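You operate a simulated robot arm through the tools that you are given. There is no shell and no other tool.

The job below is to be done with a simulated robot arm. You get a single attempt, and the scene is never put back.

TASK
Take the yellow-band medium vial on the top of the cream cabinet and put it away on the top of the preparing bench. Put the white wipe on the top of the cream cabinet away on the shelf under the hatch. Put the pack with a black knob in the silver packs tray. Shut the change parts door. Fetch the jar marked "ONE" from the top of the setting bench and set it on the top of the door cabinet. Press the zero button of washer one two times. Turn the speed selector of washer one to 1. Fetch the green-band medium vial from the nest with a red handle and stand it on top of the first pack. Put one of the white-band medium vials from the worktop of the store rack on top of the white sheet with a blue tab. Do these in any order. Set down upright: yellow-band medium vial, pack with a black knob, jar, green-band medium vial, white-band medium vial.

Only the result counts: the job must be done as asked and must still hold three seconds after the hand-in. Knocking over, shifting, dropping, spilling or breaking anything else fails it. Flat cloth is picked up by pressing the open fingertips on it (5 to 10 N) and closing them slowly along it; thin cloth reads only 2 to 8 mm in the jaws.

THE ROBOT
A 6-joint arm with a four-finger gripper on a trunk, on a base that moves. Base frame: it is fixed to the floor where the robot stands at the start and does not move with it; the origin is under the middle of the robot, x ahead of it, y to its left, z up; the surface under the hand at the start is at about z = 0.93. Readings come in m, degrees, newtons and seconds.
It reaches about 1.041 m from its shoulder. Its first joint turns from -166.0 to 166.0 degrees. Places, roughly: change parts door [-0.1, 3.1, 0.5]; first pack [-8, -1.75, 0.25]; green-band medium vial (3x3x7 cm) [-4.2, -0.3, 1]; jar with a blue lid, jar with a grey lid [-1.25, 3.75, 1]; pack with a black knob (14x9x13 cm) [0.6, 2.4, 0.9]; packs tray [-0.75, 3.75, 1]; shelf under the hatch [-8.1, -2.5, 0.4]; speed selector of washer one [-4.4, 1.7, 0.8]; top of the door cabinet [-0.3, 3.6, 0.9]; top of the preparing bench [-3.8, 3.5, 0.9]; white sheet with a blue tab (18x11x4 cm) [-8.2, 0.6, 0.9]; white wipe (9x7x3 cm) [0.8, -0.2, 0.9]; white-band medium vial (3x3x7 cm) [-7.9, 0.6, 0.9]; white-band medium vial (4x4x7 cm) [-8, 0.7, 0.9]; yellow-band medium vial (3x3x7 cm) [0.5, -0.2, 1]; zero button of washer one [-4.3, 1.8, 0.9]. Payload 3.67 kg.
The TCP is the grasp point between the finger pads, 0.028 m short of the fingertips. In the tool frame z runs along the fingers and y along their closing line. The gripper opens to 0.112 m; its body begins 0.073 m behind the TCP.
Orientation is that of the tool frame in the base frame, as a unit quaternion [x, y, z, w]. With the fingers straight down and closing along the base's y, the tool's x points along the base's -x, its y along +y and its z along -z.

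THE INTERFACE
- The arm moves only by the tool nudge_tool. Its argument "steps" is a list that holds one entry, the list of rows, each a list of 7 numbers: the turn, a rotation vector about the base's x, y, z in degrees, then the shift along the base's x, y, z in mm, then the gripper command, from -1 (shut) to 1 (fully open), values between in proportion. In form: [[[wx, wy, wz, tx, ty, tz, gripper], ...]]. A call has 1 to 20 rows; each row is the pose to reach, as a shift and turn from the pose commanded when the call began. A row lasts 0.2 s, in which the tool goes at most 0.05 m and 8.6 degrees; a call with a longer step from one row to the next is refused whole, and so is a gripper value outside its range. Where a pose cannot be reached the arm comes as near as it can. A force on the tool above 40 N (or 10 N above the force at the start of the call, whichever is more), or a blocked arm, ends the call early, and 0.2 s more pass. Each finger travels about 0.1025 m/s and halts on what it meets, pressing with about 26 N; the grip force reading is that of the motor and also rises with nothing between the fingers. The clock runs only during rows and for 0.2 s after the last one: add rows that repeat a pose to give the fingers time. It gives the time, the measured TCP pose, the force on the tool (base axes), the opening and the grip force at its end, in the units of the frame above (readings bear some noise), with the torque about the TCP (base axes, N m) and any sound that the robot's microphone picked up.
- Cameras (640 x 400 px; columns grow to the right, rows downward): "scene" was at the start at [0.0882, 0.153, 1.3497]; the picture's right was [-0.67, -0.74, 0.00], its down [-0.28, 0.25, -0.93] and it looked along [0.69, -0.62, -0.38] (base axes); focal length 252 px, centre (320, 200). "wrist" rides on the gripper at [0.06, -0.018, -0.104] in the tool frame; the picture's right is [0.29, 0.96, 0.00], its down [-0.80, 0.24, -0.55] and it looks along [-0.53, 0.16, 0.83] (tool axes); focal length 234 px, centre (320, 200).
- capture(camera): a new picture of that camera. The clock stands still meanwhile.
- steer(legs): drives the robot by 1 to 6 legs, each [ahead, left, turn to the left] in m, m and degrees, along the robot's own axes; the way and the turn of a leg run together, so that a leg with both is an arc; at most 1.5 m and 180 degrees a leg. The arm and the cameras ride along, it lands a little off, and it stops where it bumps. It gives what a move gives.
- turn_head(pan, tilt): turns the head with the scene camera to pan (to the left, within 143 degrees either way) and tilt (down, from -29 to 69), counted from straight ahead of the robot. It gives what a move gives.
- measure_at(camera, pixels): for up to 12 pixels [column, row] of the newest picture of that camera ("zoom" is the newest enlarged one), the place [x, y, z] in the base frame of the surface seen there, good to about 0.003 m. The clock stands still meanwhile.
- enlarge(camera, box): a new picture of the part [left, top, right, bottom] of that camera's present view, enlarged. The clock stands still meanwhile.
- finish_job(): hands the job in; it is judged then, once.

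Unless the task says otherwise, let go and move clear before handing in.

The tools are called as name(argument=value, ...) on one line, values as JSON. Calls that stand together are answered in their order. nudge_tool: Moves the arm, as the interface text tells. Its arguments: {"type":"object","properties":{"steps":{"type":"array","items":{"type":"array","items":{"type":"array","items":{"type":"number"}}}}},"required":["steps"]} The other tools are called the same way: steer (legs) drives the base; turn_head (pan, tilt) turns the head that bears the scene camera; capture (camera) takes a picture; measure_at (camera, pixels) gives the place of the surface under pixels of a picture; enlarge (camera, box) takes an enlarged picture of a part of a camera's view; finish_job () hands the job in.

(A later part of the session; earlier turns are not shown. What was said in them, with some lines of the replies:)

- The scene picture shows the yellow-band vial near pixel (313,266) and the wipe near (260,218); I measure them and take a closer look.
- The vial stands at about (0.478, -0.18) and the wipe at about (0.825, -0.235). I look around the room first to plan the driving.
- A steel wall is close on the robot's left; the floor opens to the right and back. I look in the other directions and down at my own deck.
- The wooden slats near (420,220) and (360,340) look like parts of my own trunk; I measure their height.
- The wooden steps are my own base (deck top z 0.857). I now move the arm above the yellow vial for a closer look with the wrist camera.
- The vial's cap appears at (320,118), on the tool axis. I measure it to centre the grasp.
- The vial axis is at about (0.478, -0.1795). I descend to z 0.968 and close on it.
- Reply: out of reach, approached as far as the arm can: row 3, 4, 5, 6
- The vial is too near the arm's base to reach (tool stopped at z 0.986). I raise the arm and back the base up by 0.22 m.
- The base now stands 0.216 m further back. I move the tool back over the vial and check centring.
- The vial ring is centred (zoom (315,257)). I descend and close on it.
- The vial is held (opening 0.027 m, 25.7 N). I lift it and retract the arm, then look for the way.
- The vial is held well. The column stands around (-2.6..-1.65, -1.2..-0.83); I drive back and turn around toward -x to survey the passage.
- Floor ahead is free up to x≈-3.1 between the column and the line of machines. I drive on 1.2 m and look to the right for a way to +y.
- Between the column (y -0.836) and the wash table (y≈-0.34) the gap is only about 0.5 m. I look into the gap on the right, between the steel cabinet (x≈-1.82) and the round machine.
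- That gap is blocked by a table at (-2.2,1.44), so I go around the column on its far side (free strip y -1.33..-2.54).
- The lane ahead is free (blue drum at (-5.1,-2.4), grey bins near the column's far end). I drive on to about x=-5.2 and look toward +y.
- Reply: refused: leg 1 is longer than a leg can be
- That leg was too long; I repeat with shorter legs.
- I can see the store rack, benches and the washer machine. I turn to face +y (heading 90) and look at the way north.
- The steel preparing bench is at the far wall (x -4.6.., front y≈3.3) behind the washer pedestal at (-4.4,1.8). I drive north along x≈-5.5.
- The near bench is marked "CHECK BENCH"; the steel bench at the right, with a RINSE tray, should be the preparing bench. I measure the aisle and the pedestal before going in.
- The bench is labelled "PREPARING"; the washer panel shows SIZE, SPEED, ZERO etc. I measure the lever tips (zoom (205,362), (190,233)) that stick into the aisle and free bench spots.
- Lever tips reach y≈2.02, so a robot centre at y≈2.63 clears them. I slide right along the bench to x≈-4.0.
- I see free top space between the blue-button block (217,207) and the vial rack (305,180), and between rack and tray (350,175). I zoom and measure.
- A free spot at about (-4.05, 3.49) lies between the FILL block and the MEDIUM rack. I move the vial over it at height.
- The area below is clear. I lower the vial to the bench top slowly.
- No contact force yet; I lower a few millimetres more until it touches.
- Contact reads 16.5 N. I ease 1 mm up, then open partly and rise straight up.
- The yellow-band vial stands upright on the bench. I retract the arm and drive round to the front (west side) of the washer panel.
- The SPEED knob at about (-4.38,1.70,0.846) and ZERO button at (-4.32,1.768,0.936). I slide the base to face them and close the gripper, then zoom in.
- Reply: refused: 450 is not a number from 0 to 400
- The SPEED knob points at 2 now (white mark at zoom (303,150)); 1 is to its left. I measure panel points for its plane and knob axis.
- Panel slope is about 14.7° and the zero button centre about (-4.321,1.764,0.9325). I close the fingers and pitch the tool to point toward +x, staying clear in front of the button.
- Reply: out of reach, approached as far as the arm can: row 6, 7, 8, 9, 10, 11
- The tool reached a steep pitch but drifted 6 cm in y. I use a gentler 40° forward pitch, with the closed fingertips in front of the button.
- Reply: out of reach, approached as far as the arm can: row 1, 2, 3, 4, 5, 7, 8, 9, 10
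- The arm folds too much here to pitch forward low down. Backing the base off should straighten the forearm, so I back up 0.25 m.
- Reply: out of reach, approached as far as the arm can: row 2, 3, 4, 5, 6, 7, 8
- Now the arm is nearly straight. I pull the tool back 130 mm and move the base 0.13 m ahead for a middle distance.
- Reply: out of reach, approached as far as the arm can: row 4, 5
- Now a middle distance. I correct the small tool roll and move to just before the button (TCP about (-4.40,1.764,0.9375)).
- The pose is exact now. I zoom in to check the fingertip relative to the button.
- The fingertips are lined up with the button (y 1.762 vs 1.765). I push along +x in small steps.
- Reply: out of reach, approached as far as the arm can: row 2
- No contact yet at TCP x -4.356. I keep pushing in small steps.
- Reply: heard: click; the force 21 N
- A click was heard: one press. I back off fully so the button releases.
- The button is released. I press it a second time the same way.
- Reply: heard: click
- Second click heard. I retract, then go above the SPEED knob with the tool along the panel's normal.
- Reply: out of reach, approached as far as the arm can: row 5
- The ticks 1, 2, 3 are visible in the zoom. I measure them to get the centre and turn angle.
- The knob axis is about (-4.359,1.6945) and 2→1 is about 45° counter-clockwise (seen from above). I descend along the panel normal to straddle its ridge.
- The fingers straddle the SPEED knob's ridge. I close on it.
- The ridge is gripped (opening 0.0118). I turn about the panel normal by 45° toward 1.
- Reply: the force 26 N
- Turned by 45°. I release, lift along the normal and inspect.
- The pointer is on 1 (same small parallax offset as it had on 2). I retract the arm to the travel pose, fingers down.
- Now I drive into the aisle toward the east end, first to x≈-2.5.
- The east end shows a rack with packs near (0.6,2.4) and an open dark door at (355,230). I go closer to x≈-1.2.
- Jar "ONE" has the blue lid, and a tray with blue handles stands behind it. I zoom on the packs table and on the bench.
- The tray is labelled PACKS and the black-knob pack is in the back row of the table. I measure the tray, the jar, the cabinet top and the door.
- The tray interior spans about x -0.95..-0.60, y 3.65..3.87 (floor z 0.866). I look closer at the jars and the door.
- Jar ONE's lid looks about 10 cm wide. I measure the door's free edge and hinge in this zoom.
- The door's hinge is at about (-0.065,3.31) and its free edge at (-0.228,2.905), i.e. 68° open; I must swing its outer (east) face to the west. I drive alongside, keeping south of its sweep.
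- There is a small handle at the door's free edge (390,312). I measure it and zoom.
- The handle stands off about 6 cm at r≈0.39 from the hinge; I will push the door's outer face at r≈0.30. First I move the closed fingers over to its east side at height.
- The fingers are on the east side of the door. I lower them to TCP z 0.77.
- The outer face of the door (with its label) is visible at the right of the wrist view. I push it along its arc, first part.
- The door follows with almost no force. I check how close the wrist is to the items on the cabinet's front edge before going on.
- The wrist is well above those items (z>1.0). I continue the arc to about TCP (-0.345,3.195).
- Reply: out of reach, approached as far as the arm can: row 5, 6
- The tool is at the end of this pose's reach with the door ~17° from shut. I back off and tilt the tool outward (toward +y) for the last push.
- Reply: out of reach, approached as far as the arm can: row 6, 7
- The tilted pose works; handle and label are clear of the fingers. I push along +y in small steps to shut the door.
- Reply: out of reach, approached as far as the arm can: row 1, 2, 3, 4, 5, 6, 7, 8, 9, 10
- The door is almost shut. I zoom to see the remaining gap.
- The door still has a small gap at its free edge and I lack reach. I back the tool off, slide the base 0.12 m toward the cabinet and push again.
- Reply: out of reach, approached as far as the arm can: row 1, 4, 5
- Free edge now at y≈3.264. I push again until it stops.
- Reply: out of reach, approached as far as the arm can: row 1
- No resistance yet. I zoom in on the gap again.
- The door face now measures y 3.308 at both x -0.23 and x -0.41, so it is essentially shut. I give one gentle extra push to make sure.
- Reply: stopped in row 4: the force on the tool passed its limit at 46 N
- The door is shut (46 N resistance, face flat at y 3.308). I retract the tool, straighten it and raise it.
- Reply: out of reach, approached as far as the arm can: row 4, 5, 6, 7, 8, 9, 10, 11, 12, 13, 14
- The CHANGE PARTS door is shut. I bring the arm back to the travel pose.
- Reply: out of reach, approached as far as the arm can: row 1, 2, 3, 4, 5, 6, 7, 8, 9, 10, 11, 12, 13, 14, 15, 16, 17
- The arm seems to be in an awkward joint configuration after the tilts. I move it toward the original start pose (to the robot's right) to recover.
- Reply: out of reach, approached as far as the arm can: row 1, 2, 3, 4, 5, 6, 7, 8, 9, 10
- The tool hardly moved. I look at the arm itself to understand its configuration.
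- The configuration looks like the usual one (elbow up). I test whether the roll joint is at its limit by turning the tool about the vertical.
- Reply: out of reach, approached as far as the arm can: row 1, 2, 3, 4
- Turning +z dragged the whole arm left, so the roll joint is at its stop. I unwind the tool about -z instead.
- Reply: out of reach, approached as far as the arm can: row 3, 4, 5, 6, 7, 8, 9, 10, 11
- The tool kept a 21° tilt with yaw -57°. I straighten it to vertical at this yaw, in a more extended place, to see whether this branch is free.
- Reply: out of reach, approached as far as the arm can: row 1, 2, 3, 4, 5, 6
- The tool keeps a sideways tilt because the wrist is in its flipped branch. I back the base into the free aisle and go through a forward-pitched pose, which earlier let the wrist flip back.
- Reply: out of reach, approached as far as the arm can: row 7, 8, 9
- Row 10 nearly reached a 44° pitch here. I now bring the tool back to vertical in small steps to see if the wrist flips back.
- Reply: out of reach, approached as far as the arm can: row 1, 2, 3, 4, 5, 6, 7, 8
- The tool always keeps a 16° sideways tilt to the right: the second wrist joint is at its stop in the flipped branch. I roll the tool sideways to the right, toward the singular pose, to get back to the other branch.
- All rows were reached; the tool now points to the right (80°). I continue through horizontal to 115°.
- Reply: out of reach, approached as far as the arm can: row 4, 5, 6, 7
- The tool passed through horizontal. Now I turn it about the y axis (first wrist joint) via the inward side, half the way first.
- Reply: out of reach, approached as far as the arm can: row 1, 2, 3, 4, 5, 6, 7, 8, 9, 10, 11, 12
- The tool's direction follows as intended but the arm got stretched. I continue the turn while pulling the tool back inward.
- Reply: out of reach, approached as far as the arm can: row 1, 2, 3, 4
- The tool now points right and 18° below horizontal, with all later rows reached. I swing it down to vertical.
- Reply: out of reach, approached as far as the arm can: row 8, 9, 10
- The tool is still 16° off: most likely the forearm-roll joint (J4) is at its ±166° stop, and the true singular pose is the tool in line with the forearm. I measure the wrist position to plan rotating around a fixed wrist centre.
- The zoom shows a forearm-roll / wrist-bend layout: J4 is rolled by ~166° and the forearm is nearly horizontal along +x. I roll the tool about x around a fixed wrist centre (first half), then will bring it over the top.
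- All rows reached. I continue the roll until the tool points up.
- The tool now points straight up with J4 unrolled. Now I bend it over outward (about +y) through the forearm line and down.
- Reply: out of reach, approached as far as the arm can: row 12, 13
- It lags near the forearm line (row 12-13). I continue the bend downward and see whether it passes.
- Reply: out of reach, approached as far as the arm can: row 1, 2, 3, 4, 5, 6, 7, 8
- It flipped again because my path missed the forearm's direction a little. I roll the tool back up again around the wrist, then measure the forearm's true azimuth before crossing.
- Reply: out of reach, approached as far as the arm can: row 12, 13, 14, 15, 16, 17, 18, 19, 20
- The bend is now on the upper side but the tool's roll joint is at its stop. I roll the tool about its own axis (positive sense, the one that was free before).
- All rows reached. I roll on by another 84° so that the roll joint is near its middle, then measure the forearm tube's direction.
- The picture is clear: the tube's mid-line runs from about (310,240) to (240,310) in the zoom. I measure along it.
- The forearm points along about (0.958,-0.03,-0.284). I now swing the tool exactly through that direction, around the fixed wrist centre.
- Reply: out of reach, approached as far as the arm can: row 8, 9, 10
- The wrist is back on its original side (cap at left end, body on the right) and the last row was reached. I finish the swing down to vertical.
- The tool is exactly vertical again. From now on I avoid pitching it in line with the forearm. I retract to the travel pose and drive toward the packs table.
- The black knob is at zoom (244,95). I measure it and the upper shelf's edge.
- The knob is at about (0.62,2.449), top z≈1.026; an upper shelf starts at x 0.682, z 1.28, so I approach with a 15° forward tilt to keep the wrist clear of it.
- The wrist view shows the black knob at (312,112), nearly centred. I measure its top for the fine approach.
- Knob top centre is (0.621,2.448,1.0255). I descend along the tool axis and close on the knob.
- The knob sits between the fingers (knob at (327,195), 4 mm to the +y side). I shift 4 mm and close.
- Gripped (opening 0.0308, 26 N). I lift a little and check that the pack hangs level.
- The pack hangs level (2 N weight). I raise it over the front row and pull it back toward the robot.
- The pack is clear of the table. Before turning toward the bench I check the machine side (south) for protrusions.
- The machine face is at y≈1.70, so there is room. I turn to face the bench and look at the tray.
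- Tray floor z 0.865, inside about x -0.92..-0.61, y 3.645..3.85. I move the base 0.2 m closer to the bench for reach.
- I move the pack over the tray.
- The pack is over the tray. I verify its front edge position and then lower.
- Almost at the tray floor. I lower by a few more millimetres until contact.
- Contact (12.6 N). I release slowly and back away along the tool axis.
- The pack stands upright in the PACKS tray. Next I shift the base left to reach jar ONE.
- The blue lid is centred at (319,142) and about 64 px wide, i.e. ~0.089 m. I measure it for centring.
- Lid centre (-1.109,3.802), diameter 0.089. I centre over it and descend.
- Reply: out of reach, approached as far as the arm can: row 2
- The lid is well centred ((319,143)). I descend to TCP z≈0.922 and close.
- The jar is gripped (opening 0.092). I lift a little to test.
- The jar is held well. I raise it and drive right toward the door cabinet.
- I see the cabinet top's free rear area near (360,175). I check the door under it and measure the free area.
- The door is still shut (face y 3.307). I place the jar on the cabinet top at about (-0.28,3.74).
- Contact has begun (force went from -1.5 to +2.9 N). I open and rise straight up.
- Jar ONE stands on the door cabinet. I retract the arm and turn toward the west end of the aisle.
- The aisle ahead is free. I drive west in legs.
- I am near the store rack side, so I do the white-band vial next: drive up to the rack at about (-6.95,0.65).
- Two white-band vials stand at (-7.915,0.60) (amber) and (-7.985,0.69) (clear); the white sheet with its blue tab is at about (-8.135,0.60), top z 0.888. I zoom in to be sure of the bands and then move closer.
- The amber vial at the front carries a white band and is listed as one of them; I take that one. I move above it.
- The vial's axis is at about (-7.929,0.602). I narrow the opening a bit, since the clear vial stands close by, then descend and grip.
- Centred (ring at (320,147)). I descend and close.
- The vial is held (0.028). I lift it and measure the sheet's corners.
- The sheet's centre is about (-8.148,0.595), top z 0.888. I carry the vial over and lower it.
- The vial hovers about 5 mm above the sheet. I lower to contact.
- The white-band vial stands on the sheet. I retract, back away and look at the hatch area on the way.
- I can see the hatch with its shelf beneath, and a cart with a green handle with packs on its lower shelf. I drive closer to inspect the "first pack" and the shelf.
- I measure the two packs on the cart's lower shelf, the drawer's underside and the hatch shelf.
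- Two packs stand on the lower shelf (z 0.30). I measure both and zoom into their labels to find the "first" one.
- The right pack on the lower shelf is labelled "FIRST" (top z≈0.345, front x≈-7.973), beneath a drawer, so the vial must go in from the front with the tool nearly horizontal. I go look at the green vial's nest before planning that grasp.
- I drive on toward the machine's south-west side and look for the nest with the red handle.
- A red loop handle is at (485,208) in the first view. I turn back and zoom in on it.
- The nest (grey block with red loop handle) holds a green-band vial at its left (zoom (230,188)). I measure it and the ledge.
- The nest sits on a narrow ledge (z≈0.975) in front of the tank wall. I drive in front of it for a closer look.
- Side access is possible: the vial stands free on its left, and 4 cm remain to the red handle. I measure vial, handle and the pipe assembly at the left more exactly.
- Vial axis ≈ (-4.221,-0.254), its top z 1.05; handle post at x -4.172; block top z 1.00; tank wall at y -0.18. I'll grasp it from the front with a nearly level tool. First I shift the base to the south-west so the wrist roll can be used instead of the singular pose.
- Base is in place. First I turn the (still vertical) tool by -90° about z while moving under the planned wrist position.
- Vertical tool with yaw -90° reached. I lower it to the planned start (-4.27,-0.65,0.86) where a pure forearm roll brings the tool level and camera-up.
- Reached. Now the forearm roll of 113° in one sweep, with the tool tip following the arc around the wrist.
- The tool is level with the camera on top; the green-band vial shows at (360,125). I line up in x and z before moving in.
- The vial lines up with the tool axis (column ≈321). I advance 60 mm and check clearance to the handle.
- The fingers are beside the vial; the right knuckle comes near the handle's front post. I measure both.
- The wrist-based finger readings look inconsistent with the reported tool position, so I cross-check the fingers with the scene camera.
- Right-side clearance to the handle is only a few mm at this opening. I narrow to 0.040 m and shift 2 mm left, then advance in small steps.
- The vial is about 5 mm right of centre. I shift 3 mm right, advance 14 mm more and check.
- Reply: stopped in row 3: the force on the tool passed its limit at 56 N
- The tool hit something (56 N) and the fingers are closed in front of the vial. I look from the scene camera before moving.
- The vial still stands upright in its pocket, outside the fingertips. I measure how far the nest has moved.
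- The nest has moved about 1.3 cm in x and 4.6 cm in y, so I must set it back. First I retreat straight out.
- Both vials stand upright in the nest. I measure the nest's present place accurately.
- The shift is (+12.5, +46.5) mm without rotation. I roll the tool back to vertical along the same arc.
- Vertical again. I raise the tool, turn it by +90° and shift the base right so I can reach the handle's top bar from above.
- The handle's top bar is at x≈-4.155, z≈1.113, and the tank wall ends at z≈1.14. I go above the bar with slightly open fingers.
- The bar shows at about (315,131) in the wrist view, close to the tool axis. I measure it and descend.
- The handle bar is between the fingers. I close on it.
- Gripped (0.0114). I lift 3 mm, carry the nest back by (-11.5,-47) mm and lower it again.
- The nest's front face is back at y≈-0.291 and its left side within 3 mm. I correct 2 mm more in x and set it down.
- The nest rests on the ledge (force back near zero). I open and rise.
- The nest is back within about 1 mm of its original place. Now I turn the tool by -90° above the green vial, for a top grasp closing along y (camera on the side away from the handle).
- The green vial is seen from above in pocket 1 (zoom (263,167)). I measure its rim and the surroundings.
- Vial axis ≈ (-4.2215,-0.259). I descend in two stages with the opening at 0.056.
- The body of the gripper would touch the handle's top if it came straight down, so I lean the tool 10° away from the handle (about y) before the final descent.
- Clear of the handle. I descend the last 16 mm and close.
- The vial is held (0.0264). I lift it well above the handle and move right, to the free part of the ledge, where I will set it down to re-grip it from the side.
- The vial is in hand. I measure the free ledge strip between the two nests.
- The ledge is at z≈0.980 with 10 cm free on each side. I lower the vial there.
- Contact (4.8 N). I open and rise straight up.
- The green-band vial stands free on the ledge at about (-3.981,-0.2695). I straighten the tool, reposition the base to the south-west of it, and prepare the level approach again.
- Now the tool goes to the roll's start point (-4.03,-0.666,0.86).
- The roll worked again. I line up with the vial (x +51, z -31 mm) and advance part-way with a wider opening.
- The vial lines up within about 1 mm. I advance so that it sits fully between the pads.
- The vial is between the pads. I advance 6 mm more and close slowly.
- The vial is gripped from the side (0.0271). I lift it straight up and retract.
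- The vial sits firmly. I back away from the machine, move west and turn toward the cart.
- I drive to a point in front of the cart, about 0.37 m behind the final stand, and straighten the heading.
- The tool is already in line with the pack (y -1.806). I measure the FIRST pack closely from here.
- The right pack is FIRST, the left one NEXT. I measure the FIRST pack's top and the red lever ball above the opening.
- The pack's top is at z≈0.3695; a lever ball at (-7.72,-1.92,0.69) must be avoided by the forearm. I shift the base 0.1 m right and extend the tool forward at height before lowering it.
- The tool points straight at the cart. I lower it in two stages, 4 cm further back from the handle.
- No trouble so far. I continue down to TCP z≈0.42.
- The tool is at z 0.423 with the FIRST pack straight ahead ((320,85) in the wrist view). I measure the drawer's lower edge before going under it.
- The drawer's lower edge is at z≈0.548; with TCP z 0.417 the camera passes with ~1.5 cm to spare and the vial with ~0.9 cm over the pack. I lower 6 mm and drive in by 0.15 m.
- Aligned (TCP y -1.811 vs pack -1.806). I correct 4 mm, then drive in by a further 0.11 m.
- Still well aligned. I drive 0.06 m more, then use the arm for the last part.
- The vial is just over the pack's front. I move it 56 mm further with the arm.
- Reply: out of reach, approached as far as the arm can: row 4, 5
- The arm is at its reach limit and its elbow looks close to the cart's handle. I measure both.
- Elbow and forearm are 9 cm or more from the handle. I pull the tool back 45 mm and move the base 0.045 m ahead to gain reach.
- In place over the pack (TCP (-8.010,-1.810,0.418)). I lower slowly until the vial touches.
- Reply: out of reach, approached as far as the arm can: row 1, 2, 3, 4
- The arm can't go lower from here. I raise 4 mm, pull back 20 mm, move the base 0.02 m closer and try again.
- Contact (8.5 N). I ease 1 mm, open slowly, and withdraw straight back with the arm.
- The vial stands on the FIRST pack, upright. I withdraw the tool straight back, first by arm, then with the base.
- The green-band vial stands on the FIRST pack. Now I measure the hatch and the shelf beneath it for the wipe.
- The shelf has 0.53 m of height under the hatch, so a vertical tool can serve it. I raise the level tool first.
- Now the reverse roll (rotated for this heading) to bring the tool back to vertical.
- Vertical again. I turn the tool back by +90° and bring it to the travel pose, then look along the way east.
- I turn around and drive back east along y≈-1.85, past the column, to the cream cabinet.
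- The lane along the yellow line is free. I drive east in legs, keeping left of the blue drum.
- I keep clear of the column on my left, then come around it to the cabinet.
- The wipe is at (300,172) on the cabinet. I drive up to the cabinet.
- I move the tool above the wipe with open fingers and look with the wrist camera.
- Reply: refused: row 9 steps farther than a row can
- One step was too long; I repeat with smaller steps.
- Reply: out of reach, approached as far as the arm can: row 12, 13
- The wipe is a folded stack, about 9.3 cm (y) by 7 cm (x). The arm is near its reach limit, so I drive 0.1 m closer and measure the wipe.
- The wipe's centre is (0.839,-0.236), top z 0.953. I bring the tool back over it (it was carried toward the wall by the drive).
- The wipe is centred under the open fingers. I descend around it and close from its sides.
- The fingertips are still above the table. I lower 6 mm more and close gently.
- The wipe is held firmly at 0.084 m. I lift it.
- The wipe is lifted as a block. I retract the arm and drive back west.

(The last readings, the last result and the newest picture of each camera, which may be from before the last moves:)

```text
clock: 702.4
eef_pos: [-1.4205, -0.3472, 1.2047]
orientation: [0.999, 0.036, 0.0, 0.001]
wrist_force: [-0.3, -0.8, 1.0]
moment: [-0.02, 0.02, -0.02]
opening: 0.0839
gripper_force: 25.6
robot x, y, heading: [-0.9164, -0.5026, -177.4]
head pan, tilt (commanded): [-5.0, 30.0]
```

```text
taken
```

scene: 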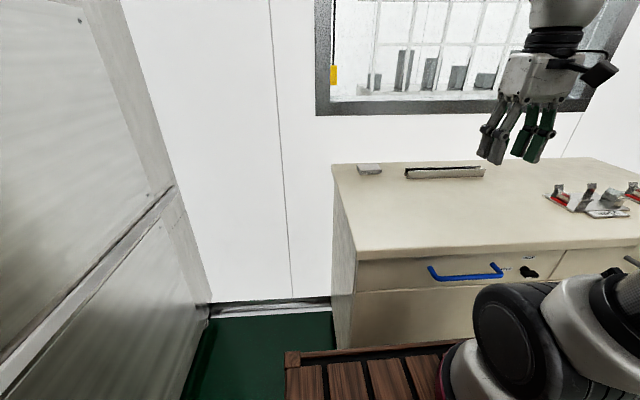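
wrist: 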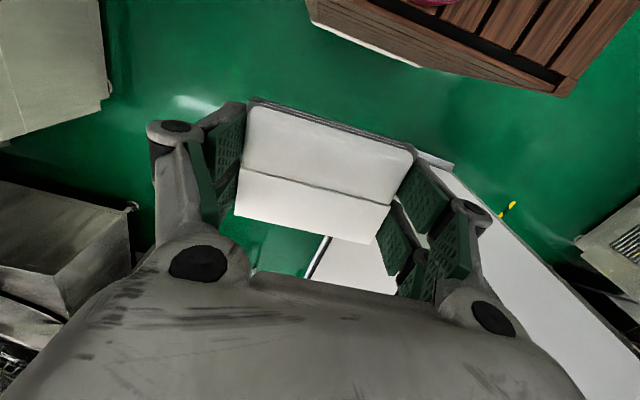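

I go south around the column, then west along the lane.

steer(legs=[[-0.05, 1.35, -2.6], [1.4, 0.05, 0]])

turn_head(pan=0, tilt=15)

capture(camera="scene")

```text
clock: 715.7
eef_pos: [-2.7101, -1.744, 1.2028]
orientation: [1.0, 0.021, 0.0, 0.002]
wrist_force: [0.4, -0.2, -0.4]
moment: [0.04, 0.02, 0.0]
opening: 0.084
gripper_force: 25.9
robot x, y, heading: [-2.21, -1.9164, -179.2]
head pan, tilt (commanded): [-5.0, 30.0]
```

```text
clock: 716.4
eef_pos: [-2.7097, -1.7447, 1.2042]
orientation: [1.0, 0.021, 0.0, 0.002]
wrist_force: [-0.4, 0.7, -0.7]
moment: [0.01, -0.01, -0.01]
opening: 0.084
gripper_force: 25.8
robot x, y, heading: [-2.2065, -1.9116, -179.4]
head pan, tilt (commanded): [0.0, 15.0]
```

```text
taken
```

scene: 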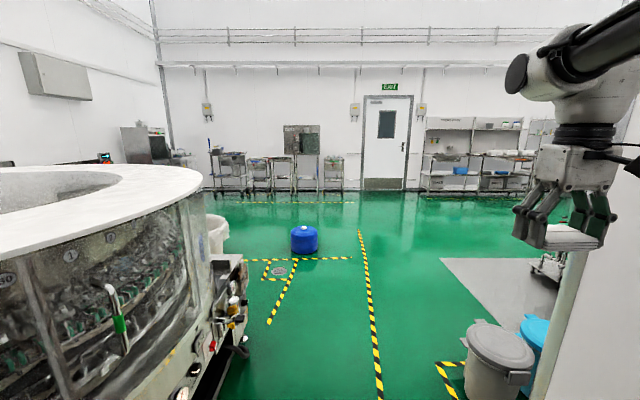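

The way is clear. I drive on west to the hatch, passing the drum on its north side.

steer(legs=[[1.4, -0.1, -0.6], [1.4, -0.15, 0], [1.2, 0.35, 0]])

turn_head(pan=0, tilt=25)

capture(camera="scene")

```text
clock: 736.1
eef_pos: [-6.7348, -1.9143, 1.2035]
orientation: [0.999, 0.032, 0.0, 0.002]
wrist_force: [-0.6, -0.4, 0.8]
moment: [-0.05, 0.0, 0.03]
opening: 0.0839
gripper_force: 25.9
robot x, y, heading: [-6.2285, -2.0717, -178.2]
head pan, tilt (commanded): [0.0, 15.0]
```

```text
clock: 736.8
eef_pos: [-6.7341, -1.913, 1.2039]
orientation: [0.999, 0.032, 0.0, 0.001]
wrist_force: [-0.2, 0.1, -0.1]
moment: [-0.03, -0.04, 0.01]
opening: 0.0839
gripper_force: 25.7
robot x, y, heading: [-6.2244, -2.0707, -178.2]
head pan, tilt (commanded): [0.0, 25.0]
```

```text
taken
```

scene: 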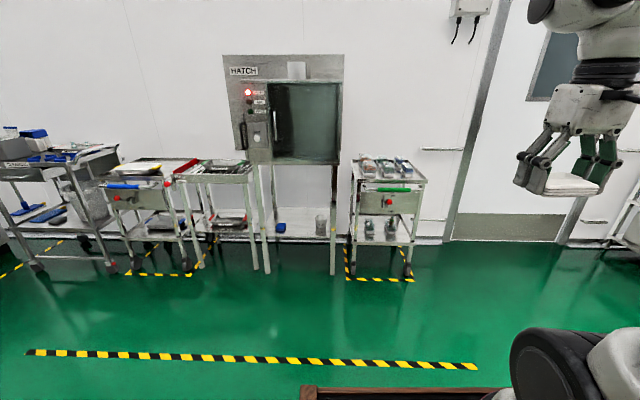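

steer(legs=[[0.7, 0.5, -1.8]])

turn_head(pan=0, tilt=35)

capture(camera="scene")

measure_at(camera="scene", pixels=[[320, 230], [300, 250], [340, 260], [360, 230], [270, 245], [320, 260], [320, 160], [280, 150], [370, 150], [320, 200]])

```text
clock: 741.4
eef_pos: [-7.4224, -2.4016, 1.2034]
orientation: [1.0, 0.013, 0.001, 0.002]
wrist_force: [0.3, -0.6, -0.5]
moment: [-0.02, -0.02, 0.01]
opening: 0.0839
gripper_force: 26.2
robot x, y, heading: [-6.9213, -2.5822, 179.8]
head pan, tilt (commanded): [0.0, 25.0]
```

```text
clock: 742.1
eef_pos: [-7.4222, -2.4017, 1.2037]
orientation: [1.0, 0.012, 0.0, 0.002]
wrist_force: [0.2, -0.8, 0.4]
moment: [-0.02, 0.03, 0.01]
opening: 0.0838
gripper_force: 26.3
robot x, y, heading: [-6.9234, -2.5844, 179.9]
head pan, tilt (commanded): [0.0, 35.0]
```

```text
taken
```

scene: 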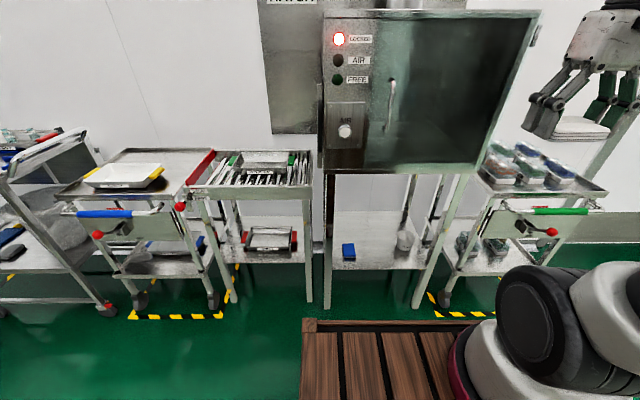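

```text
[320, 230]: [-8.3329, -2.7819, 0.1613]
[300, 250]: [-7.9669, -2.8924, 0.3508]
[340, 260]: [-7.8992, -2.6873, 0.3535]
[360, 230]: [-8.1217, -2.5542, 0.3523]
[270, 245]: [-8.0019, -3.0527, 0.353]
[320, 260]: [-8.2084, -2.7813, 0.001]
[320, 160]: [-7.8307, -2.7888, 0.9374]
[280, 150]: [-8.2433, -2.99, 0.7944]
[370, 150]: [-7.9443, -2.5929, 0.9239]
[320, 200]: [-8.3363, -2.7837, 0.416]
```

I zoom in on the shelf to measure the blue cube, the cup and the hatch's underside.

enlarge(camera="scene", box=[310, 150, 450, 290])

measure_at(camera="zoom", pixels=[[130, 290], [165, 295], [150, 270], [265, 280], [300, 280], [283, 300], [215, 320], [215, 250], [215, 290], [200, 55], [350, 60], [80, 60]])

```text
2.86 times, centred on (380, 220) of scene
```

zoom: 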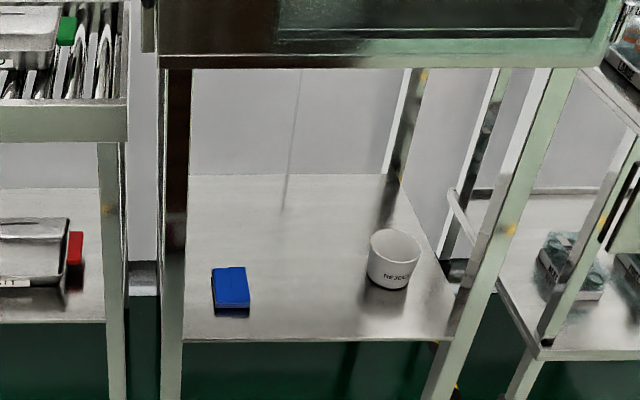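

```text
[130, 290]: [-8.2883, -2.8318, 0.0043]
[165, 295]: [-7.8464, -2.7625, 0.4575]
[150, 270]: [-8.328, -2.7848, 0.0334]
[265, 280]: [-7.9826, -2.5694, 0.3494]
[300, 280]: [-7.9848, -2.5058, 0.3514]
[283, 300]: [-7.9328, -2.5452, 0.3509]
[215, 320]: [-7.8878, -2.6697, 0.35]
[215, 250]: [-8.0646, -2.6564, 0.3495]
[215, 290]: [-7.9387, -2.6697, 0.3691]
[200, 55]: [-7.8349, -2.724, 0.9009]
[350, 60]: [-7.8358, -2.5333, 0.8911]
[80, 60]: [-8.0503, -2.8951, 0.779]
```

The free strip on the shelf is y -2.60..-2.385. I move 0.07 m closer and bring the wipe in front of the shelf, then lower it.

steer(legs=[[0.07, 0, 0]])

nudge_tool(steps=[[[0, 0, 0, -30, -15, 0, 0.2], [0, 0, 0, -65, -30, 0, 0.2], [0, 0, 0, -100, -45, 0, 0.2], [0, 0, 0, -135, -60, 0, 0.2], [0, 0, 0, -170, -75, 0, 0.2], [0, 0, 0, -195, -91, -30, 0.2], [0, 0, 0, -195, -91, -75, 0.2], [0, 0, 0, -195, -91, -120, 0.2], [0, 0, 0, -195, -91, -165, 0.2], [0, 0, 0, -195, -91, -210, 0.2], [0, 0, 0, -195, -91, -255, 0.2], [0, 0, 0, -195, -91, -300, 0.2], [0, 0, 0, -195, -91, -345, 0.2], [0, 0, 0, -195, -91, -345, 0.2]]])

capture(camera="scene")

```text
clock: 743.1
eef_pos: [-7.4926, -2.4018, 1.2047]
orientation: [1.0, 0.013, 0.0, 0.002]
wrist_force: [0.9, -0.6, 0.0]
moment: [-0.03, -0.01, 0.05]
opening: 0.0839
gripper_force: 26.0
robot x, y, heading: [-6.9936, -2.5805, 179.3]
head pan, tilt (commanded): [0.0, 35.0]
```

```text
clock: 746.1
eef_pos: [-7.6877, -2.4947, 0.8541]
orientation: [1.0, 0.012, -0.001, 0.002]
wrist_force: [0.1, 0.1, -0.6]
moment: [-0.02, 0.02, 0.0]
opening: 0.084
gripper_force: 26.0
robot x, y, heading: [-6.9909, -2.5823, 179.6]
head pan, tilt (commanded): [0.0, 35.0]
```

```text
taken
```

scene: 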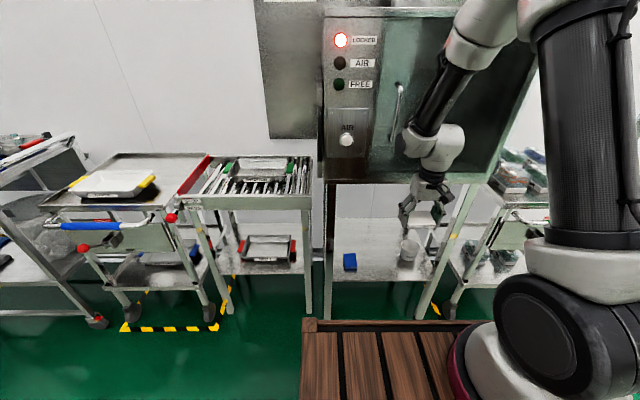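

nudge_tool(steps=[[[0, 0, 0, 0, 2, -45, 0.2], [0, 0, 0, 0, 2, -90, 0.2], [0, 0, 0, 0, 2, -135, 0.2], [0, 0, 0, 0, 2, -180, 0.2], [0, 0, 0, 0, 2, -225, 0.2], [0, 0, 0, 0, 2, -270, 0.2], [0, 0, 0, 0, 2, -315, 0.2], [0, 0, 0, 0, 2, -360, 0.2], [0, 0, 0, 0, 2, -400, 0.2], [0, 0, 0, 0, 2, -400, 0.2]]])

capture(camera="scene")

capture(camera="wrist")

```text
clock: 748.3
eef_pos: [-7.6833, -2.4896, 0.4562]
orientation: [1.0, 0.012, -0.001, 0.002]
wrist_force: [-0.5, 0.3, 0.6]
moment: [0.01, -0.02, 0.01]
opening: 0.084
gripper_force: 26.2
robot x, y, heading: [-6.9929, -2.5847, 179.9]
head pan, tilt (commanded): [0.0, 35.0]
```

```text
taken
```

scene: 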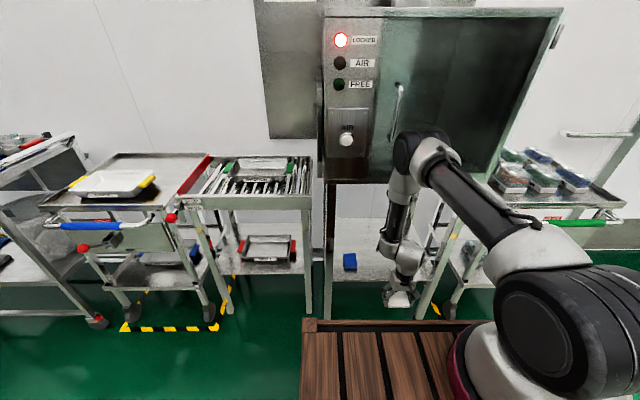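

```text
taken
```

wrist: 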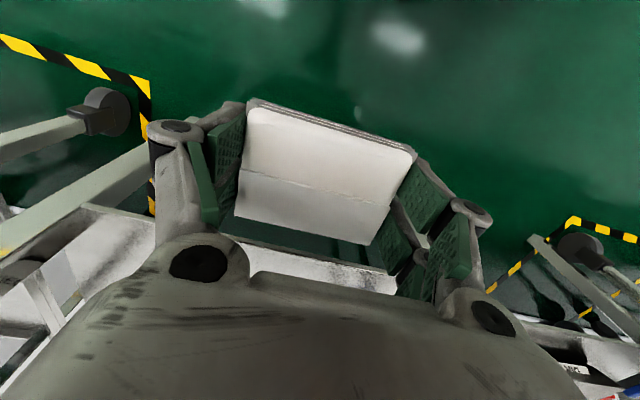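

The wipe is held at z 0.456 in front of the shelf. I check the elbow's distance to the hatch front before moving in.

measure_at(camera="scene", pixels=[[402, 150], [412, 140], [425, 150], [400, 185], [400, 215], [395, 245], [380, 100], [398, 100], [375, 175], [410, 180], [420, 180], [400, 260]])

enlarge(camera="scene", box=[350, 100, 480, 320])

```text
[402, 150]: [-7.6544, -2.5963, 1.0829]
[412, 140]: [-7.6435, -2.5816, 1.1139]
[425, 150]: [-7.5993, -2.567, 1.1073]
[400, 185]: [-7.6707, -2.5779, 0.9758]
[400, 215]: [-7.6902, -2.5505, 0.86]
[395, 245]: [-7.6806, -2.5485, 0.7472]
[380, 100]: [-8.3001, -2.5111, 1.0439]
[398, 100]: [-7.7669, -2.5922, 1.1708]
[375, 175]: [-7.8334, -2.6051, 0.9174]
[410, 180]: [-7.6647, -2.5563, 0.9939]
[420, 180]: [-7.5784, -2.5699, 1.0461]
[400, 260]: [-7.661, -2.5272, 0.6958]
```

```text
1.82 times, centred on (415, 210) of scene
```

zoom: 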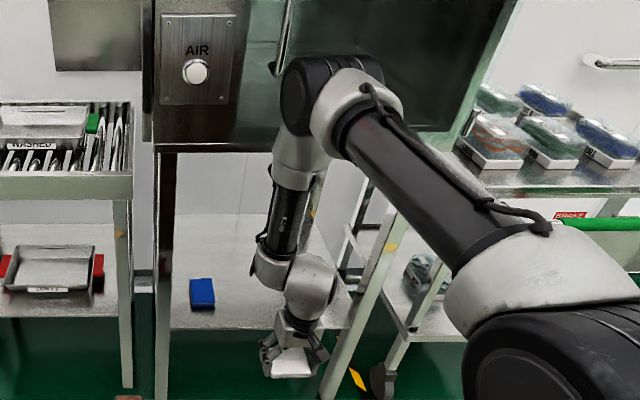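

There is enough room. I move the wipe in under the hatch.

nudge_tool(steps=[[[0, 0, 0, -40, 0, 0, 0.2], [0, 0, 0, -80, 0, 0, 0.2], [0, 0, 0, -120, 0, 0, 0.2], [0, 0, 0, -160, 0, 0, 0.2], [0, 0, 0, -200, 0, 0, 0.2], [0, 0, 0, -240, 0, 0, 0.2], [0, 0, 0, -240, 0, 0, 0.2]]])

enlarge(camera="scene", box=[320, 100, 480, 320])

capture(camera="wrist")

```text
clock: 749.9
eef_pos: [-7.917, -2.4903, 0.4594]
orientation: [1.0, 0.014, 0.003, 0.001]
wrist_force: [-0.7, 0.0, -0.3]
moment: [-0.01, -0.03, 0.01]
opening: 0.0837
gripper_force: 25.9
robot x, y, heading: [-6.9911, -2.5811, 179.7]
head pan, tilt (commanded): [0.0, 35.0]
```

```text
1.82 times, centred on (400, 210) of scene
```

zoom: 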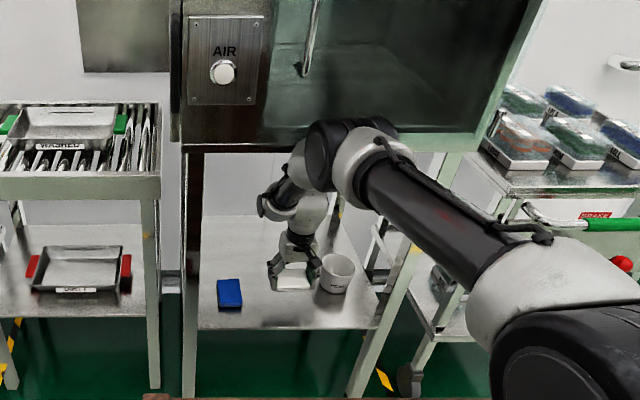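

```text
taken
```

wrist: 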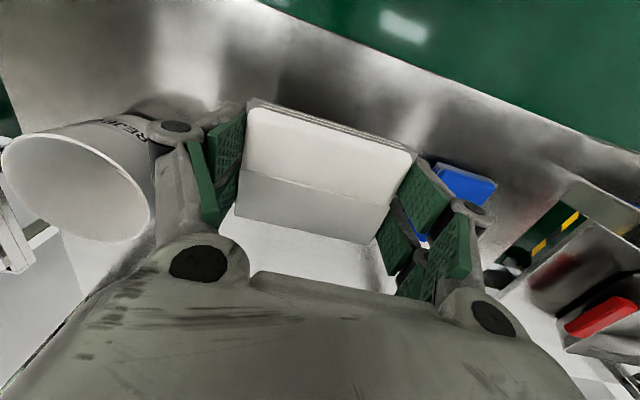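

The wipe is over the shelf between the cup and the blue cube. I measure both gaps before lowering.

measure_at(camera="wrist", pixels=[[150, 200], [140, 150], [145, 130], [120, 225], [440, 168], [495, 185], [430, 240], [160, 180], [185, 210], [470, 250]])

measure_at(camera="zoom", pixels=[[325, 270], [338, 285], [352, 272], [242, 292], [225, 300], [272, 275], [313, 265], [295, 285], [278, 290], [310, 290]])

```text
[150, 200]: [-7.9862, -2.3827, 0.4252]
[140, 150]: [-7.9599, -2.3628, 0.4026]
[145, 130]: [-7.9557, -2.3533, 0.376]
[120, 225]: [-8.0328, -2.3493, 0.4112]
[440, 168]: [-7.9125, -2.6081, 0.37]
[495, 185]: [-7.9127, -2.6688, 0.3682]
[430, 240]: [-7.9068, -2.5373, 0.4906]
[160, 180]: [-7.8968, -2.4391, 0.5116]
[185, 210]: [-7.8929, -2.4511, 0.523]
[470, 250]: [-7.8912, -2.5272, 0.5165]
```

```text
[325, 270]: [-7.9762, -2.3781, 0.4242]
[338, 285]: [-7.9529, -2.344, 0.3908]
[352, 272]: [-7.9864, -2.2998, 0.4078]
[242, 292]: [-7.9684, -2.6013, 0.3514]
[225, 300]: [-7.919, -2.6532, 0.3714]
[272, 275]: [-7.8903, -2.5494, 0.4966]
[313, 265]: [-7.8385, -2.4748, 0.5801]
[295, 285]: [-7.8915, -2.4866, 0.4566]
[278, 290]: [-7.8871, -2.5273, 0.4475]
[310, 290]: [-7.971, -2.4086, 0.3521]
```

Gaps are 4.5 cm to the cup and 5.8 cm to the cube. I lower the wipe onto the shelf.

nudge_tool(steps=[[[0, 0, 0, 0, -3, -25, 0.2], [0, 0, 0, 0, -3, -50, 0.2], [0, 0, 0, 0, -3, -68, 0.2], [0, 0, 0, 0, -3, -75, 0.2], [0, 0, 0, 0, -3, -79, 0.2], [0, 0, 0, 0, -3, -79, 0.2]]])

enlarge(camera="scene", box=[340, 180, 440, 300])

```text
clock: 751.3
eef_pos: [-7.9276, -2.4929, 0.3812]
orientation: [1.0, 0.013, 0.0, 0.002]
wrist_force: [0.3, 0.1, 0.1]
moment: [-0.06, 0.02, -0.01]
opening: 0.0842
gripper_force: 25.6
robot x, y, heading: [-6.9914, -2.5771, 179.6]
head pan, tilt (commanded): [0.0, 35.0]
```

```text
3.33 times, centred on (390, 240) of scene
```

zoom: 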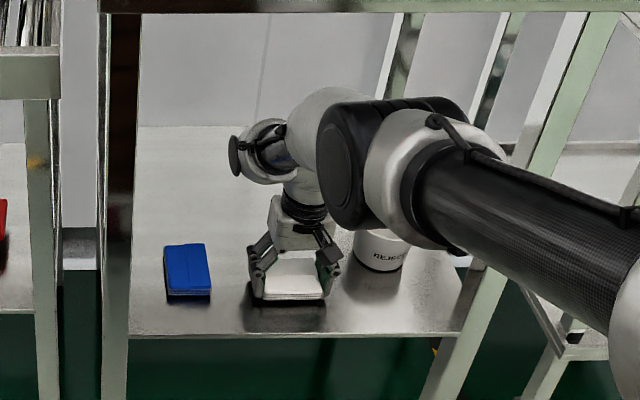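

nudge_tool(steps=[[[0, 0, 0, 0, 0, -2, 0.2], [0, 0, 0, 0, 0, -4, 0.2], [0, 0, 0, 0, 0, -5, 0.2], [0, 0, 0, 0, 0, -6, 0.2], [0, 0, 0, 0, 0, -6, 0.2]]])

```text
clock: 752.5
eef_pos: [-7.9283, -2.4943, 0.3756]
orientation: [1.0, 0.013, -0.001, 0.002]
wrist_force: [1.1, -1.6, 6.2]
moment: [0.22, -0.06, -0.06]
opening: 0.0841
gripper_force: 26.5
robot x, y, heading: [-6.9918, -2.5808, 179.9]
head pan, tilt (commanded): [0.0, 35.0]
```

Contact (6.2 N). I open the fingers and rise a little.

nudge_tool(steps=[[[0, 0, 0, 0, 0, 0, 0.5], [0, 0, 0, 0, 0, 0, 0.6], [0, 0, 0, 0, 0, 0, 0.7], [0, 0, 0, 0, 0, 0, 0.8], [0, 0, 0, 0, 0, 0, 0.85], [0, 0, 0, 0, 0, 10, 0.85], [0, 0, 0, 0, 0, 30, 0.85], [0, 0, 0, 0, 0, 60, 0.85], [0, 0, 0, 0, 0, 85, 0.85], [0, 0, 0, 0, 0, 85, 0.85]]])

capture(camera="wrist")

enlarge(camera="scene", box=[340, 180, 440, 300])

```text
clock: 754.7
eef_pos: [-7.9203, -2.4943, 0.4521]
orientation: [1.0, 0.012, 0.004, 0.001]
wrist_force: [-0.5, 0.5, 0.0]
moment: [-0.01, -0.05, 0.03]
opening: 0.1037
gripper_force: 0.1
robot x, y, heading: [-6.9911, -2.5768, 179.5]
head pan, tilt (commanded): [0.0, 35.0]
```

```text
taken
```

wrist: 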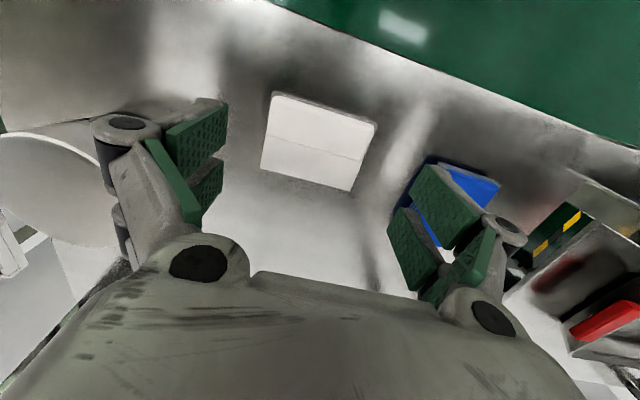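

```text
3.33 times, centred on (390, 240) of scene
```

zoom: 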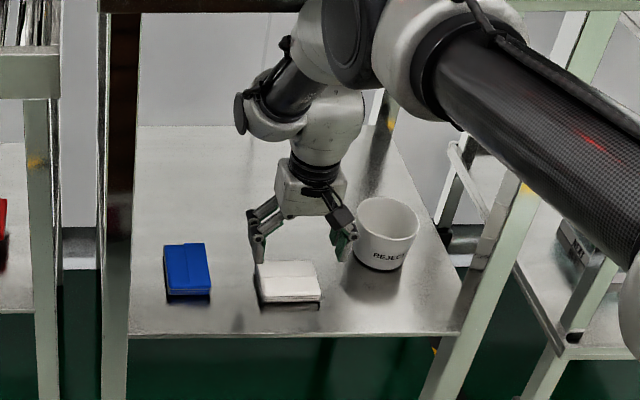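

The white wipe lies flat on the shelf. I close the fingers, back out from under the hatch and raise the arm.

nudge_tool(steps=[[[0, 0, 0, 10, 0, 5, 0], [0, 0, 0, 40, 0, 5, 0], [0, 0, 0, 80, 0, 5, 0], [0, 0, 0, 120, 0, 5, 0], [0, 0, 0, 160, 0, 5, 0], [0, 0, 0, 200, 0, 5, 0], [0, 0, 0, 240, 0, 5, 0], [0, 0, 0, 260, 0, 30, 0], [0, 0, 0, 260, 0, 75, 0], [0, 0, 0, 260, 0, 120, 0], [0, 0, 0, 260, 0, 165, 0], [0, 0, 0, 260, 0, 210, 0], [0, 0, 0, 260, 0, 255, 0], [0, 0, 0, 260, 0, 300, 0], [0, 0, 0, 260, 0, 345, 0], [0, 0, 0, 260, 0, 390, 0], [0, 0, 0, 260, 0, 435, 0], [0, 0, 0, 260, 0, 480, 0]]])

steer(legs=[[-0.4, 0, 0]])

turn_head(pan=-10, tilt=30)

capture(camera="scene")

enlarge(camera="scene", box=[240, 150, 440, 290])

```text
clock: 758.5
eef_pos: [-7.6656, -2.4933, 0.9371]
orientation: [1.0, 0.014, 0.0, 0.001]
wrist_force: [-0.2, 0.5, -1.2]
moment: [-0.03, -0.05, 0.02]
opening: 0.0561
gripper_force: 0.1
robot x, y, heading: [-6.9917, -2.5785, 179.5]
head pan, tilt (commanded): [0.0, 35.0]
```

```text
clock: 761.0
eef_pos: [-7.2513, -2.5, 0.9368]
orientation: [1.0, 0.014, 0.0, 0.002]
wrist_force: [-1.2, 0.1, -1.0]
moment: [0.0, 0.01, -0.01]
opening: 0.0558
gripper_force: 0.1
robot x, y, heading: [-6.576, -2.5832, 180.1]
head pan, tilt (commanded): [0.0, 35.0]
```

```text
clock: 761.8
eef_pos: [-7.2512, -2.5007, 0.9375]
orientation: [1.0, 0.015, 0.0, 0.002]
wrist_force: [0.6, -0.5, -0.1]
moment: [0.0, 0.01, 0.02]
opening: 0.0561
gripper_force: 0.0
robot x, y, heading: [-6.5796, -2.5809, 179.9]
head pan, tilt (commanded): [-10.0, 30.0]
```

```text
taken
```

scene: 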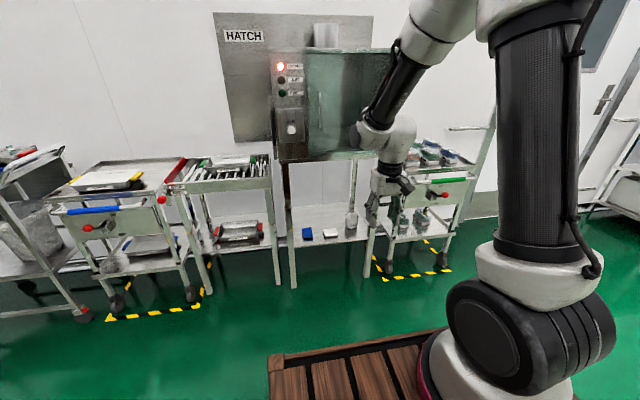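

```text
2.86 times, centred on (340, 220) of scene
```

zoom: 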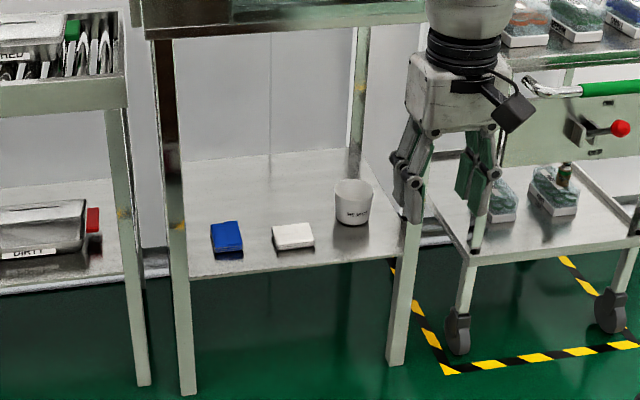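

The white wipe lies on the shelf and the green vial is visible on the FIRST pack. I take one closer look at both before handing in.

enlarge(camera="scene", box=[395, 180, 455, 240])

enlarge(camera="scene", box=[290, 200, 390, 260])

measure_at(camera="zoom", pixels=[[270, 210], [330, 205], [240, 225], [300, 230]])

```text
6.67 times, centred on (425, 210) of scene
```

zoom: 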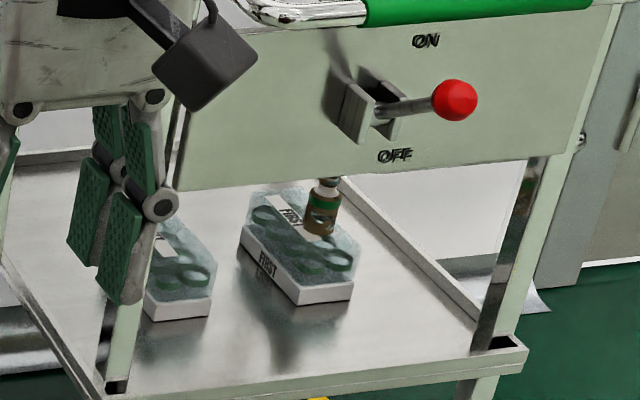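

```text
6.40 times, centred on (340, 230) of scene
```

zoom: 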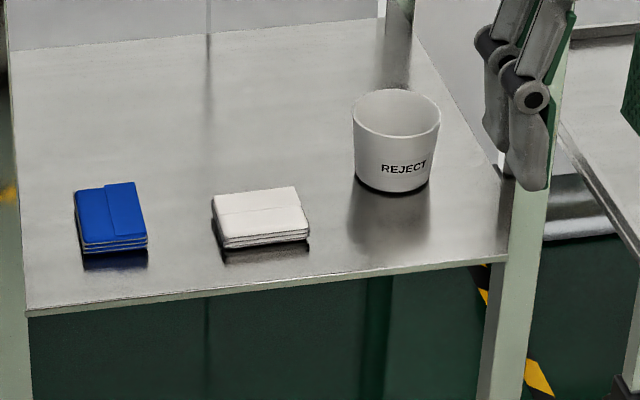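

```text
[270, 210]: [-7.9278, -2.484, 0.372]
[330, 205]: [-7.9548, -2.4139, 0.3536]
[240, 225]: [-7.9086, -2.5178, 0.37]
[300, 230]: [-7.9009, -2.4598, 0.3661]
```

Pictures show the green-band vial upright on the FIRST pack and the white wipe flat on the shelf (z≈0.37); every other task was confirmed earlier and the hand is clear. I hand the job in.

finish_job()

```text
The job is handed in.
```

I handed the job in with all nine tasks done. Each was checked by picture, measurement or sound when I finished it, but the judged result was not shown to me.

One thing went wrong on the way. While reaching for the green-band vial from the side, I pushed the nest with the red handle about 5 cm. I set it back by its handle to within a few millimetres of its original place, and both vials in it stayed upright.

| Task | State when last checked |
|---|---|
| Yellow-band vial | Upright on the preparing bench, between the FILL block and the MEDIUM rack |
| White wipe | Lying on the shelf under the hatch, between the blue cloth and the REJECT cup |
| Black-knob pack | Upright in the silver tray marked PACKS |
| Change parts door | Shut; it resisted an extra push and its face measured flush |
| Jar "ONE" | Upright on the door cabinet |
| Zero button, washer one | Pressed twice; two clicks heard |
| Speed selector, washer one | Pointing at 1 |
| Green-band vial | Upright on the pack marked FIRST, on the cart's lower shelf |
| White-band vial | The amber one, upright on the white sheet with the blue tab |
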